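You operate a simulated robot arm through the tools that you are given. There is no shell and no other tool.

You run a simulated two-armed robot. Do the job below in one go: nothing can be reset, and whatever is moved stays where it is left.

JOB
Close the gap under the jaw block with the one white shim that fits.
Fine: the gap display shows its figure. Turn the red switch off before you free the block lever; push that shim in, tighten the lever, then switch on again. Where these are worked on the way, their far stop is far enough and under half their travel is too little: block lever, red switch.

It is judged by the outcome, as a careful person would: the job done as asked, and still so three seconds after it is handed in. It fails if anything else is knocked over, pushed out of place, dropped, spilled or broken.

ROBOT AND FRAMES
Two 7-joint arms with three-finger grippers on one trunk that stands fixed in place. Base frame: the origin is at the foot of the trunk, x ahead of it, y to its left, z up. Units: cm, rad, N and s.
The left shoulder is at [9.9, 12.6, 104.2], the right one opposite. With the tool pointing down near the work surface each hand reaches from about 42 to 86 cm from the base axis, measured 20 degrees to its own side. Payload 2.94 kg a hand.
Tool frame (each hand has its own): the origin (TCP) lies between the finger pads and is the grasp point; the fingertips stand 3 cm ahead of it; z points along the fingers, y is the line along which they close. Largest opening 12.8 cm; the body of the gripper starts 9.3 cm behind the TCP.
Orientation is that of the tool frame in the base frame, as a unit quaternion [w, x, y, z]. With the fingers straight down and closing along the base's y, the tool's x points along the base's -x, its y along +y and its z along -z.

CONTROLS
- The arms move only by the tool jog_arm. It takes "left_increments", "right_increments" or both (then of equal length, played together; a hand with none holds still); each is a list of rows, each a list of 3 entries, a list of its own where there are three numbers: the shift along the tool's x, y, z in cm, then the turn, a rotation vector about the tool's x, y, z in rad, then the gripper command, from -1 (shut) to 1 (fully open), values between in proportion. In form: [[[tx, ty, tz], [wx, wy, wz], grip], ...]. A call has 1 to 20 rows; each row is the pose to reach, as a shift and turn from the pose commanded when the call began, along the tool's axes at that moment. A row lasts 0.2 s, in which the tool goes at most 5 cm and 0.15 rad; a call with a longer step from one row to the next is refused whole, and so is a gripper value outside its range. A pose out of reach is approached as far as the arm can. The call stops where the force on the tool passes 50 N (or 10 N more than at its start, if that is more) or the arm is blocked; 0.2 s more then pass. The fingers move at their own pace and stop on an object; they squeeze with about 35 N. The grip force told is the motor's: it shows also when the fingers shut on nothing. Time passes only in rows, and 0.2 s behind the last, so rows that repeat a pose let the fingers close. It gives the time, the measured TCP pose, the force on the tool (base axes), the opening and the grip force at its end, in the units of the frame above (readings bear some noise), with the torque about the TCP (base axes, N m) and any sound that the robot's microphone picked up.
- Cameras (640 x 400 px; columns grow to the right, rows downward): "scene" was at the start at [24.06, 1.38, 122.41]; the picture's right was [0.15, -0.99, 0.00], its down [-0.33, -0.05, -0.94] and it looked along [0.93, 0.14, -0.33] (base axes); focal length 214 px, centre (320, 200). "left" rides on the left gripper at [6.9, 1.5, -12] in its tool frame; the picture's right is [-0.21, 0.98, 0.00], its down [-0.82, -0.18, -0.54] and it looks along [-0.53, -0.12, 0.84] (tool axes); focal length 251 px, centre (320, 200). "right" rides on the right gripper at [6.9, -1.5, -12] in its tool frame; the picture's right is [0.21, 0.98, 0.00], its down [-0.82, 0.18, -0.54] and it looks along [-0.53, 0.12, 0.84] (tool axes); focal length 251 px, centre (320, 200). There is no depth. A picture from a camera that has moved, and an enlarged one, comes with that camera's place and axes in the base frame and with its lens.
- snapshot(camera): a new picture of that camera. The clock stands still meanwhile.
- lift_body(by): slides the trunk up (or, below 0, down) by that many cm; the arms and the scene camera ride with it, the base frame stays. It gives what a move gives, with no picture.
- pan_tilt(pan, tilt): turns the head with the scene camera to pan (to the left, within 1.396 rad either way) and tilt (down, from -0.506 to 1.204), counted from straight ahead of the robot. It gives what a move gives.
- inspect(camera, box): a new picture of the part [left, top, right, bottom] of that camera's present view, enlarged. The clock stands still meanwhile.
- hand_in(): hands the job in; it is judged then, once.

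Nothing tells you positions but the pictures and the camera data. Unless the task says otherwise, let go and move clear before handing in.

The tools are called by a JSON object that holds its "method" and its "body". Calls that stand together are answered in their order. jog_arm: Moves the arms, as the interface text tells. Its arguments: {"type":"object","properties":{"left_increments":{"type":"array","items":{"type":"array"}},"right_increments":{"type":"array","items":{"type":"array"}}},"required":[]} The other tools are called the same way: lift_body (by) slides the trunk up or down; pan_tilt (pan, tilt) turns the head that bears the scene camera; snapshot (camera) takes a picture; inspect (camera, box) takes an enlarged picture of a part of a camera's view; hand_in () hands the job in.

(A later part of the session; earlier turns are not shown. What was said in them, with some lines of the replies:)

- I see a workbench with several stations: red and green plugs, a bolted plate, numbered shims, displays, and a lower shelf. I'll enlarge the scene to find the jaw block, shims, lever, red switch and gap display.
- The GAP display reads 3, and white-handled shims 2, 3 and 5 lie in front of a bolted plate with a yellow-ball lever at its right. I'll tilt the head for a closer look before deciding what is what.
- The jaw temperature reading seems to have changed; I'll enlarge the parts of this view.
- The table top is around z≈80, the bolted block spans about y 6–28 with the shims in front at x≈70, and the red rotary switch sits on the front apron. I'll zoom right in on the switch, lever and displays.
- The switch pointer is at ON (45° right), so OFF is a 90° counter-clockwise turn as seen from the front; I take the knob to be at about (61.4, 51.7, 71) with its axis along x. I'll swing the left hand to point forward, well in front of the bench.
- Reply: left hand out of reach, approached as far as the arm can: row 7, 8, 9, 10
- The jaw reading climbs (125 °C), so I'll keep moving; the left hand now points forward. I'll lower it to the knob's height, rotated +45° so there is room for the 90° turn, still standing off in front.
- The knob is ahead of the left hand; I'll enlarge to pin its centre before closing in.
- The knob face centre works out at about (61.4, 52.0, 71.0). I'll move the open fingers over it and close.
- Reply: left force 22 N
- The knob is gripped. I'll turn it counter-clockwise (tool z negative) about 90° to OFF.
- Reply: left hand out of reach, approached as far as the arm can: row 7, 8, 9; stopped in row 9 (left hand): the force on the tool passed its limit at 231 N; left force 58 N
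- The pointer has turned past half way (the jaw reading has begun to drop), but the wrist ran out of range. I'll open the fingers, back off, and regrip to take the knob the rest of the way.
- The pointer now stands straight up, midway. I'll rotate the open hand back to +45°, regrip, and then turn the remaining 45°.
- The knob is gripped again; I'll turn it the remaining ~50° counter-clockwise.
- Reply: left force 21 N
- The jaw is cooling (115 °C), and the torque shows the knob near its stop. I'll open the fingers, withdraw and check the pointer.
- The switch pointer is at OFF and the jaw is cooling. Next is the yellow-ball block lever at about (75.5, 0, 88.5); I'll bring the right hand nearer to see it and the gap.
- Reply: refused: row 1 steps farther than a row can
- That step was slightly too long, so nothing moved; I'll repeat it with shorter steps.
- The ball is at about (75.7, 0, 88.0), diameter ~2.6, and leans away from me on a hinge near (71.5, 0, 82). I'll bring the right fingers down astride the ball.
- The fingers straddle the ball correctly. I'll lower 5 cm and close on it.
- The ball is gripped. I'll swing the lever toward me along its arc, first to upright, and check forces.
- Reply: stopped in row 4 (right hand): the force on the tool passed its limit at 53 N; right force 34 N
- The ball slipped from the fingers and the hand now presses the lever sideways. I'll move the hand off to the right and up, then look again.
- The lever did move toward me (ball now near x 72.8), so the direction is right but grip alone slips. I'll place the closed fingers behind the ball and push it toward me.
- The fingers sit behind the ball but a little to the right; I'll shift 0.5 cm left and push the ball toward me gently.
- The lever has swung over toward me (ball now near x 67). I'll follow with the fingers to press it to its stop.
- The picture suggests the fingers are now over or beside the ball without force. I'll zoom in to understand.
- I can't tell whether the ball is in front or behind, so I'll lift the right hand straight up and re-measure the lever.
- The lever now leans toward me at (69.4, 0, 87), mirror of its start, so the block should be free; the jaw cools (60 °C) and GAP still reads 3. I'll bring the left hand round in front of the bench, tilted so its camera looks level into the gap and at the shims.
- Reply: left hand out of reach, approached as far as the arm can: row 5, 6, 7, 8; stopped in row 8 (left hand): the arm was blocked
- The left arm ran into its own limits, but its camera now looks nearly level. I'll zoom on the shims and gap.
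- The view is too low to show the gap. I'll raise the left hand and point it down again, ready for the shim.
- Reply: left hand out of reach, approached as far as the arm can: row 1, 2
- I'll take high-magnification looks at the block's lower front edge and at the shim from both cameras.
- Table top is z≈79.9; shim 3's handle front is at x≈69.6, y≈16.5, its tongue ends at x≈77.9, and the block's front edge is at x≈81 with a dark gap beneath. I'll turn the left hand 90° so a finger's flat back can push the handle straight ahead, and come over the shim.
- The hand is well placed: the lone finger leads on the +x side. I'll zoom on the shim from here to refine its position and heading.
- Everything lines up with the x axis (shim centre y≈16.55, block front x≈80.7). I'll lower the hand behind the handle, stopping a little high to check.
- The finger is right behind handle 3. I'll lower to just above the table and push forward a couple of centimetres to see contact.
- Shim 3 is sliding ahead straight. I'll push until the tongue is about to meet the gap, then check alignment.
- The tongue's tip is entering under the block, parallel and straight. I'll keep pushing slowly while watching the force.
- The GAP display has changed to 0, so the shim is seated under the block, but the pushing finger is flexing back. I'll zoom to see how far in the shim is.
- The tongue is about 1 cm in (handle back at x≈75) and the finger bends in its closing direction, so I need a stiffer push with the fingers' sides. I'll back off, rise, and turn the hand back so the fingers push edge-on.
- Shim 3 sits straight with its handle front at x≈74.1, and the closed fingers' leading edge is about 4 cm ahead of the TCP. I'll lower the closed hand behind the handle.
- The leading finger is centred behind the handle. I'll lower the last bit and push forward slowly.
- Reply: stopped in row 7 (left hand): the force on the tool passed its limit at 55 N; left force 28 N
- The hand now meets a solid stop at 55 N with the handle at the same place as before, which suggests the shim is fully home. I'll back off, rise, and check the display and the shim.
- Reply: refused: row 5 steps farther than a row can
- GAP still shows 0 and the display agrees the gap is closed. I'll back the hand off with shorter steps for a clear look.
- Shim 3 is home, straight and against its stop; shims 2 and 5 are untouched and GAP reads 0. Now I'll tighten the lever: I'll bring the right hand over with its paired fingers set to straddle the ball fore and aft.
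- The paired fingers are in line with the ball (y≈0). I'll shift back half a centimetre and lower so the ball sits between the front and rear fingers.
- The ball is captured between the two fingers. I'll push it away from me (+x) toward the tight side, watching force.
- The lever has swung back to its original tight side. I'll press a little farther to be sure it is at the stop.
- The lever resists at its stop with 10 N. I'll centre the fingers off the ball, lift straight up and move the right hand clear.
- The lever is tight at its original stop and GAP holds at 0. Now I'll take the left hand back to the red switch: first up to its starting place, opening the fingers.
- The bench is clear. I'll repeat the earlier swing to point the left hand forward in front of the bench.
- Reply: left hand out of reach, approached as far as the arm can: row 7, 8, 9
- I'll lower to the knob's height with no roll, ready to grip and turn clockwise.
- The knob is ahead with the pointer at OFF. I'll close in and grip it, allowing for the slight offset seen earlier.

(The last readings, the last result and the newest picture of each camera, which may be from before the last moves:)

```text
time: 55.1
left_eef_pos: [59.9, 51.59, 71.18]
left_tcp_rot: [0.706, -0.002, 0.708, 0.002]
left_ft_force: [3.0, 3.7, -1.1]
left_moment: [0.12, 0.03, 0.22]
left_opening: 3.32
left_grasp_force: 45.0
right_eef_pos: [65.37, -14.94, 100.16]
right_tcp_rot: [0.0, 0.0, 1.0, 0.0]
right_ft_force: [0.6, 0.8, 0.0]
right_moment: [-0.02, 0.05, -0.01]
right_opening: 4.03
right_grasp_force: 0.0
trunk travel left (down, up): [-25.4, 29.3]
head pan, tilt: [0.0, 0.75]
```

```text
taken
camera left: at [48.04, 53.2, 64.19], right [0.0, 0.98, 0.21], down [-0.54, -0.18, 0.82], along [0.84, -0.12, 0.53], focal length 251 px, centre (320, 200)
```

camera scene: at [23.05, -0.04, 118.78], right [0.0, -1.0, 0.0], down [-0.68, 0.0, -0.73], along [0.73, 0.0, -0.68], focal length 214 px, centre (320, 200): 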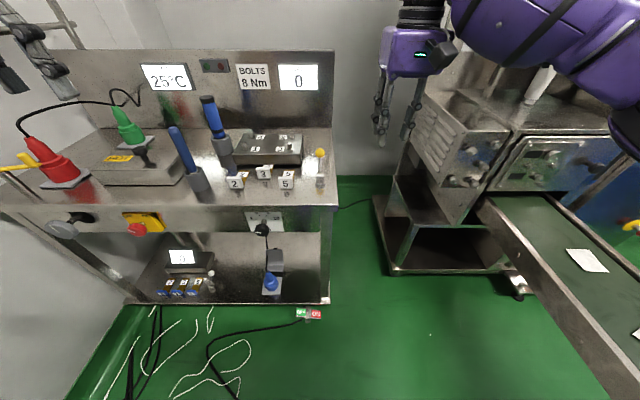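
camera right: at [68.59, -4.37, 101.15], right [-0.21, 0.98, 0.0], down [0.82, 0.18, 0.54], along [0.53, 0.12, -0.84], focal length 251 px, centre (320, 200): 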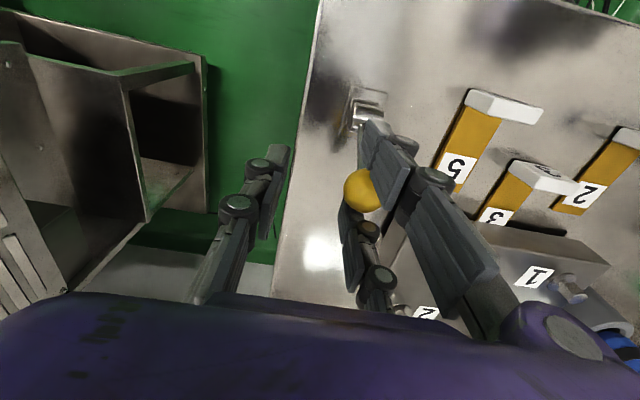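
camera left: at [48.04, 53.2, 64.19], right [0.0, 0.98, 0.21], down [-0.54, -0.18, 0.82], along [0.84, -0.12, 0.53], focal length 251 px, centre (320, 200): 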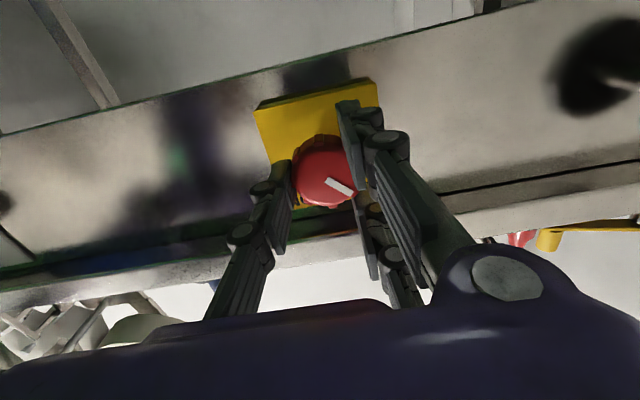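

Gripped with little side force. I'll turn clockwise (tool z positive) about 48°.

{"method": "jog_arm", "body": {"left_increments": [[[0.08, 0, 0], [0, 0, 0.13], -1], [[0.15, 0.02, 0], [0, 0, 0.26], -1], [[0.23, 0.05, 0], [0, 0, 0.39], -1], [[0.3, 0.08, 0], [0, 0, 0.52], -1], [[0.36, 0.12, 0], [0, 0, 0.65], -1], [[0.42, 0.17, 0], [0, 0, 0.77], -1], [[0.45, 0.2, 0], [0, 0, 0.85], -1]]}}

{"method": "snapshot", "body": {"camera": "left"}}

{"method": "inspect", "body": {"camera": "scene", "box": [110, 50, 330, 245]}}

```text
time: 56.7
left_eef_pos: [59.98, 51.52, 70.7]
left_tcp_rot: [0.644, 0.292, 0.644, 0.293]
left_ft_force: [3.8, 5.1, 3.1]
left_moment: [-0.03, -0.49, 0.33]
left_opening: 3.2
left_grasp_force: 44.8
right_eef_pos: [65.31, -14.91, 100.23]
right_tcp_rot: [0.0, 0.0, 1.0, 0.001]
right_ft_force: [0.4, -0.1, -0.1]
right_moment: [0.0, 0.01, 0.0]
right_opening: 4.05
right_grasp_force: 0.0
trunk travel left (down, up): [-25.4, 29.3]
head pan, tilt: [0.0, 0.75]
```

```text
taken
camera left: at [48.1, 57.97, 67.24], right [0.0, 0.48, 0.88], down [-0.54, -0.74, 0.41], along [0.84, -0.47, 0.26], focal length 251 px, centre (320, 200)
```

left: 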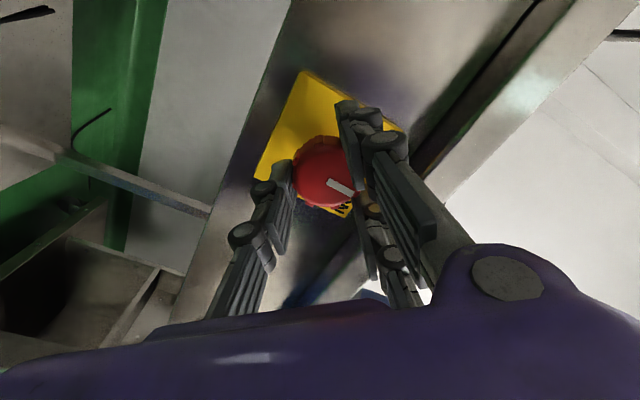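

```text
2.05 times, centred on (220, 148) of scene
camera zoom: at [23.15, -0.03, 118.76], right [0.0, -1.0, 0.0], down [-0.68, 0.0, -0.73], along [0.73, 0.0, -0.68], focal length 440 px, centre (525, 308)
```

zoom: 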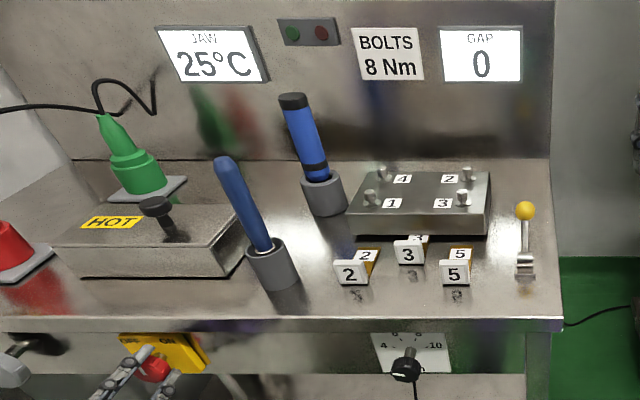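

The knob is upright now with light forces. I'll release, back off, roll the hand back, and regrip for the second half.

{"method": "jog_arm", "body": {"left_increments": [[[0, 0, 0], [0, 0, 0], 0.0], [[0, 0, 0], [0, 0, 0], 0.3], [[0, 0, -3], [0, 0, 0], 0.3], [[0, 0, -6], [0, 0, 0], 0.3], [[-0.05, 0.03, -6], [0, 0, -0.13], 0.3], [[-0.1, 0.06, -6], [0, 0, -0.26], 0.3], [[-0.15, 0.09, -6], [0, 0, -0.39], 0.3], [[-0.2, 0.12, -6], [0, 0, -0.52], 0.3], [[-0.25, 0.15, -6], [0, 0, -0.65], 0.3], [[-0.29, 0.18, -6], [0, 0, -0.78], 0.3], [[-0.29, 0.18, -6], [0, 0, -0.9], 0.3], [[-0.29, 0.18, -3], [0, 0, -0.9], 0.3], [[-0.29, 0.18, 0], [0, 0, -0.9], 0.3], [[-0.29, 0.18, 0], [0, 0, -0.9], -0.6], [[-0.29, 0.18, 0], [0, 0, -0.9], -1], [[-0.29, 0.18, 0], [0, 0, -0.9], -1]]}}

{"method": "snapshot", "body": {"camera": "left"}}

```text
time: 60.1
left_eef_pos: [60.35, 51.51, 71.05]
left_tcp_rot: [0.707, -0.019, 0.707, -0.017]
left_ft_force: [-0.7, 6.9, 1.7]
left_moment: [0.03, 0.24, -0.04]
left_opening: 3.08
left_grasp_force: 45.0
right_eef_pos: [65.37, -14.9, 100.33]
right_tcp_rot: [0.0, 0.0, 1.0, 0.0]
right_ft_force: [-0.3, 0.8, 0.3]
right_moment: [0.05, -0.01, -0.01]
right_opening: 4.03
right_grasp_force: 0.0
trunk travel left (down, up): [-25.4, 29.3]
head pan, tilt: [0.0, 0.75]
```

```text
taken
camera left: at [48.27, 52.79, 64.06], right [0.0, 0.99, 0.17], down [-0.54, -0.14, 0.83], along [0.84, -0.09, 0.53], focal length 251 px, centre (320, 200)
```

left: 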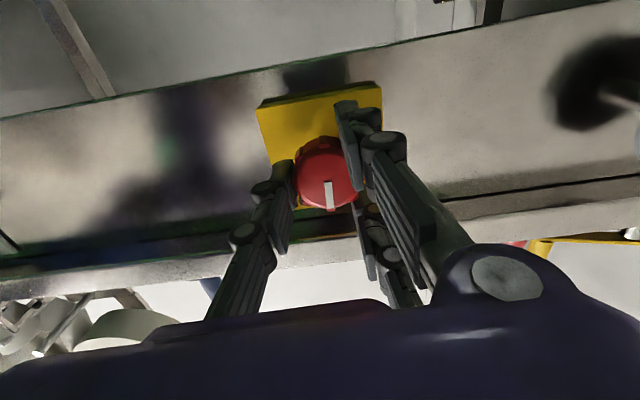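

The knob is regripped with its pointer straight up. I'll turn it clockwise the remaining ~50° to ON.

{"method": "jog_arm", "body": {"left_increments": [[[0.08, 0, 0], [0, 0, 0.13], -1], [[0.15, 0.02, 0], [0, 0, 0.26], -1], [[0.23, 0.05, 0], [0, 0, 0.39], -1], [[0.3, 0.08, 0], [0, 0, 0.52], -1], [[0.36, 0.12, 0], [0, 0, 0.65], -1], [[0.42, 0.17, 0], [0, 0, 0.77], -1], [[0.45, 0.2, 0], [0, 0, 0.86], -1]]}}

{"method": "snapshot", "body": {"camera": "left"}}

{"method": "inspect", "body": {"camera": "scene", "box": [110, 50, 330, 245]}}

```text
time: 61.7
left_eef_pos: [60.22, 51.7, 70.65]
left_tcp_rot: [0.651, 0.278, 0.65, 0.278]
left_ft_force: [19.6, 5.8, 9.0]
left_moment: [-0.82, -0.39, -0.13]
left_opening: 3.04
left_grasp_force: 44.6
right_eef_pos: [65.39, -14.87, 100.25]
right_tcp_rot: [0.0, 0.0, 1.0, 0.001]
right_ft_force: [0.4, -0.2, -0.1]
right_moment: [0.0, 0.0, 0.01]
right_opening: 4.02
right_grasp_force: 0.2
trunk travel left (down, up): [-25.4, 29.3]
head pan, tilt: [0.0, 0.75]
```

```text
taken
camera left: at [48.2, 57.82, 66.96], right [0.0, 0.52, 0.86], down [-0.54, -0.72, 0.43], along [0.84, -0.46, 0.28], focal length 251 px, centre (320, 200)
```

left: 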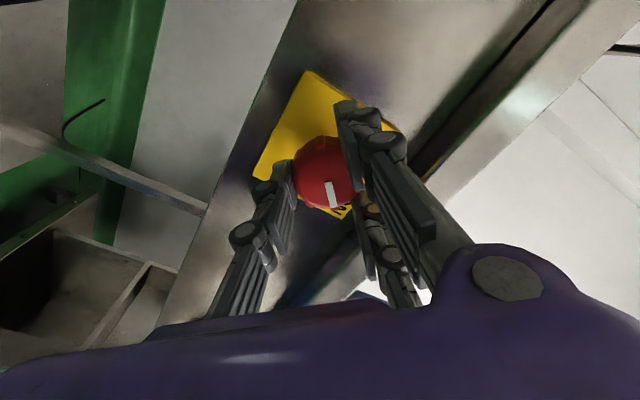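

```text
2.05 times, centred on (220, 148) of scene
camera zoom: at [23.22, -0.04, 118.75], right [0.0, -1.0, 0.0], down [-0.68, 0.0, -0.73], along [0.73, 0.0, -0.68], focal length 440 px, centre (525, 308)
```

zoom: 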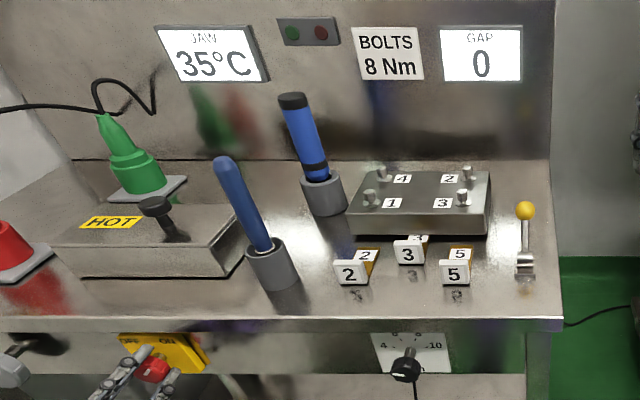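

The jaw is warming (35 °C) and the torque shows the switch at its stop. I'll release, withdraw and check.

{"method": "jog_arm", "body": {"left_increments": [[[0, 0, 0], [0, 0, 0], 0.0], [[0, 0, 0], [0, 0, 0], 0.3], [[0, 0, -4], [0, 0, 0], 0.3], [[0, 0, -8], [0, 0, 0], 0.3], [[0, 0, -12], [0, 0, 0], 0.3]]}}

{"method": "inspect", "body": {"camera": "scene", "box": [110, 200, 180, 245]}}

{"method": "inspect", "body": {"camera": "left", "box": [260, 50, 400, 180]}}

{"method": "snapshot", "body": {"camera": "scene"}}

```text
time: 62.9
left_eef_pos: [47.76, 51.7, 70.73]
left_tcp_rot: [0.651, 0.279, 0.649, 0.278]
left_ft_force: [-0.5, 0.7, 0.3]
left_moment: [0.01, 0.0, 0.0]
left_opening: 8.33
left_grasp_force: 0.0
right_eef_pos: [65.32, -15.03, 100.41]
right_tcp_rot: [0.001, 0.001, 1.0, 0.001]
right_ft_force: [0.3, 0.8, 0.2]
right_moment: [-0.04, -0.03, -0.03]
right_opening: 4.02
right_grasp_force: 0.1
trunk travel left (down, up): [-25.4, 29.3]
head pan, tilt: [0.0, 0.75]
```

```text
8.89 times, centred on (145, 222) of scene
camera zoom: at [23.06, -0.06, 118.78], right [0.0, -1.0, 0.0], down [-0.68, 0.0, -0.73], along [0.73, 0.0, -0.68], focal length 1906 px, centre (1876, 0)
```

zoom: 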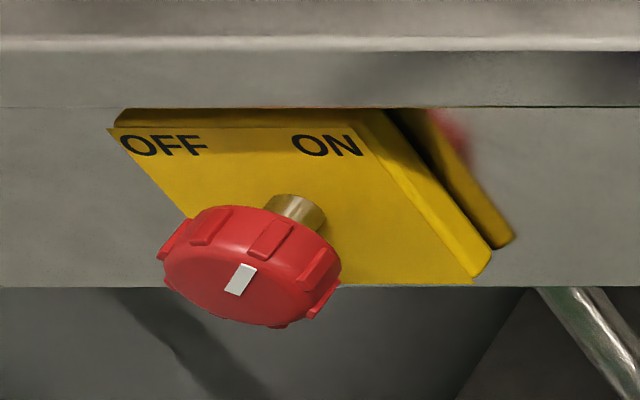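

```text
3.08 times, centred on (330, 115) of left
camera zoom: at [35.82, 57.87, 67.03], right [0.0, 0.52, 0.86], down [-0.54, -0.72, 0.44], along [0.84, -0.46, 0.28], focal length 774 px, centre (289, 462)
```

zoom: 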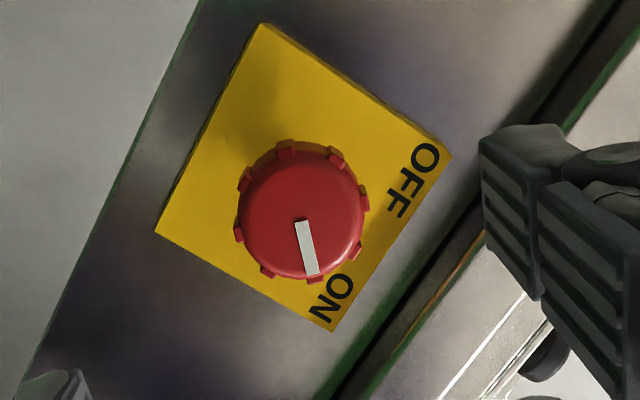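

```text
taken
camera scene: at [23.06, -0.06, 118.78], right [0.0, -1.0, 0.0], down [-0.68, 0.0, -0.73], along [0.73, 0.0, -0.68], focal length 214 px, centre (320, 200)
```

scene: 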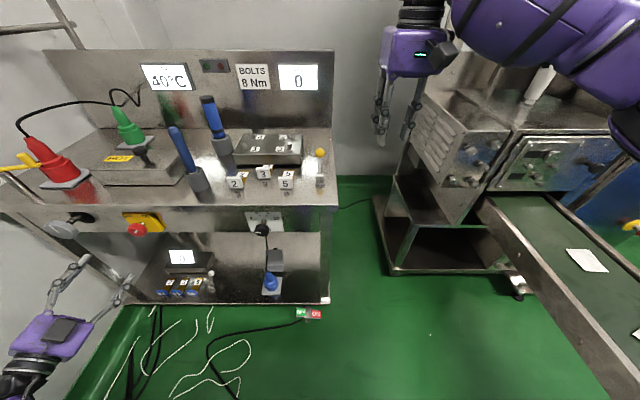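

The switch is back at ON, exactly as at the start, and the jaw is warming again. The lever is tight at its stop, shim 3 is home under the block with GAP reading 0, and both hands are clear, so I'm handing in.

{"method": "hand_in", "body": {}}

```text
The job is handed in.
```

I closed the gap under the jaw block with white shim 3 and handed the job in. The gap display went from 3 to 0 once the shim was in, and it still read 0 just before hand-in.

- **Switch off:** I turned the red switch from ON to its OFF stop before touching the lever. The jaw reading then fell from about 145 °C to 25 °C.
- **Lever freed:** My first grip on the ball slipped. I then pushed the lever over until it leaned towards me, about as far as it had leaned away. It didn't move on the next pass, so I took that as its far stop.
- **Shim in:** Shim 3 slid in about 4.5 cm and then would not move under a 55 N push. The tongue is only about 1.5 cm under the block, with the handle roughly 5 cm short of it. I took that as fully home because of the solid stop and the 0 reading.
- **Lever tightened:** It is back at its original position and held against its stop with about 10 N.
- **Switch on again:** The pointer is back where it started, and the jaw is warming.

While I was turning the switch off, the left wrist ran out of range and the force on the tool reached 231 N before the arm stopped. The knob showed no damage and turned normally afterwards.

I saw nothing else moved or knocked, and shims 2 and 5 are still in their places. Both hands were clear when I handed in.
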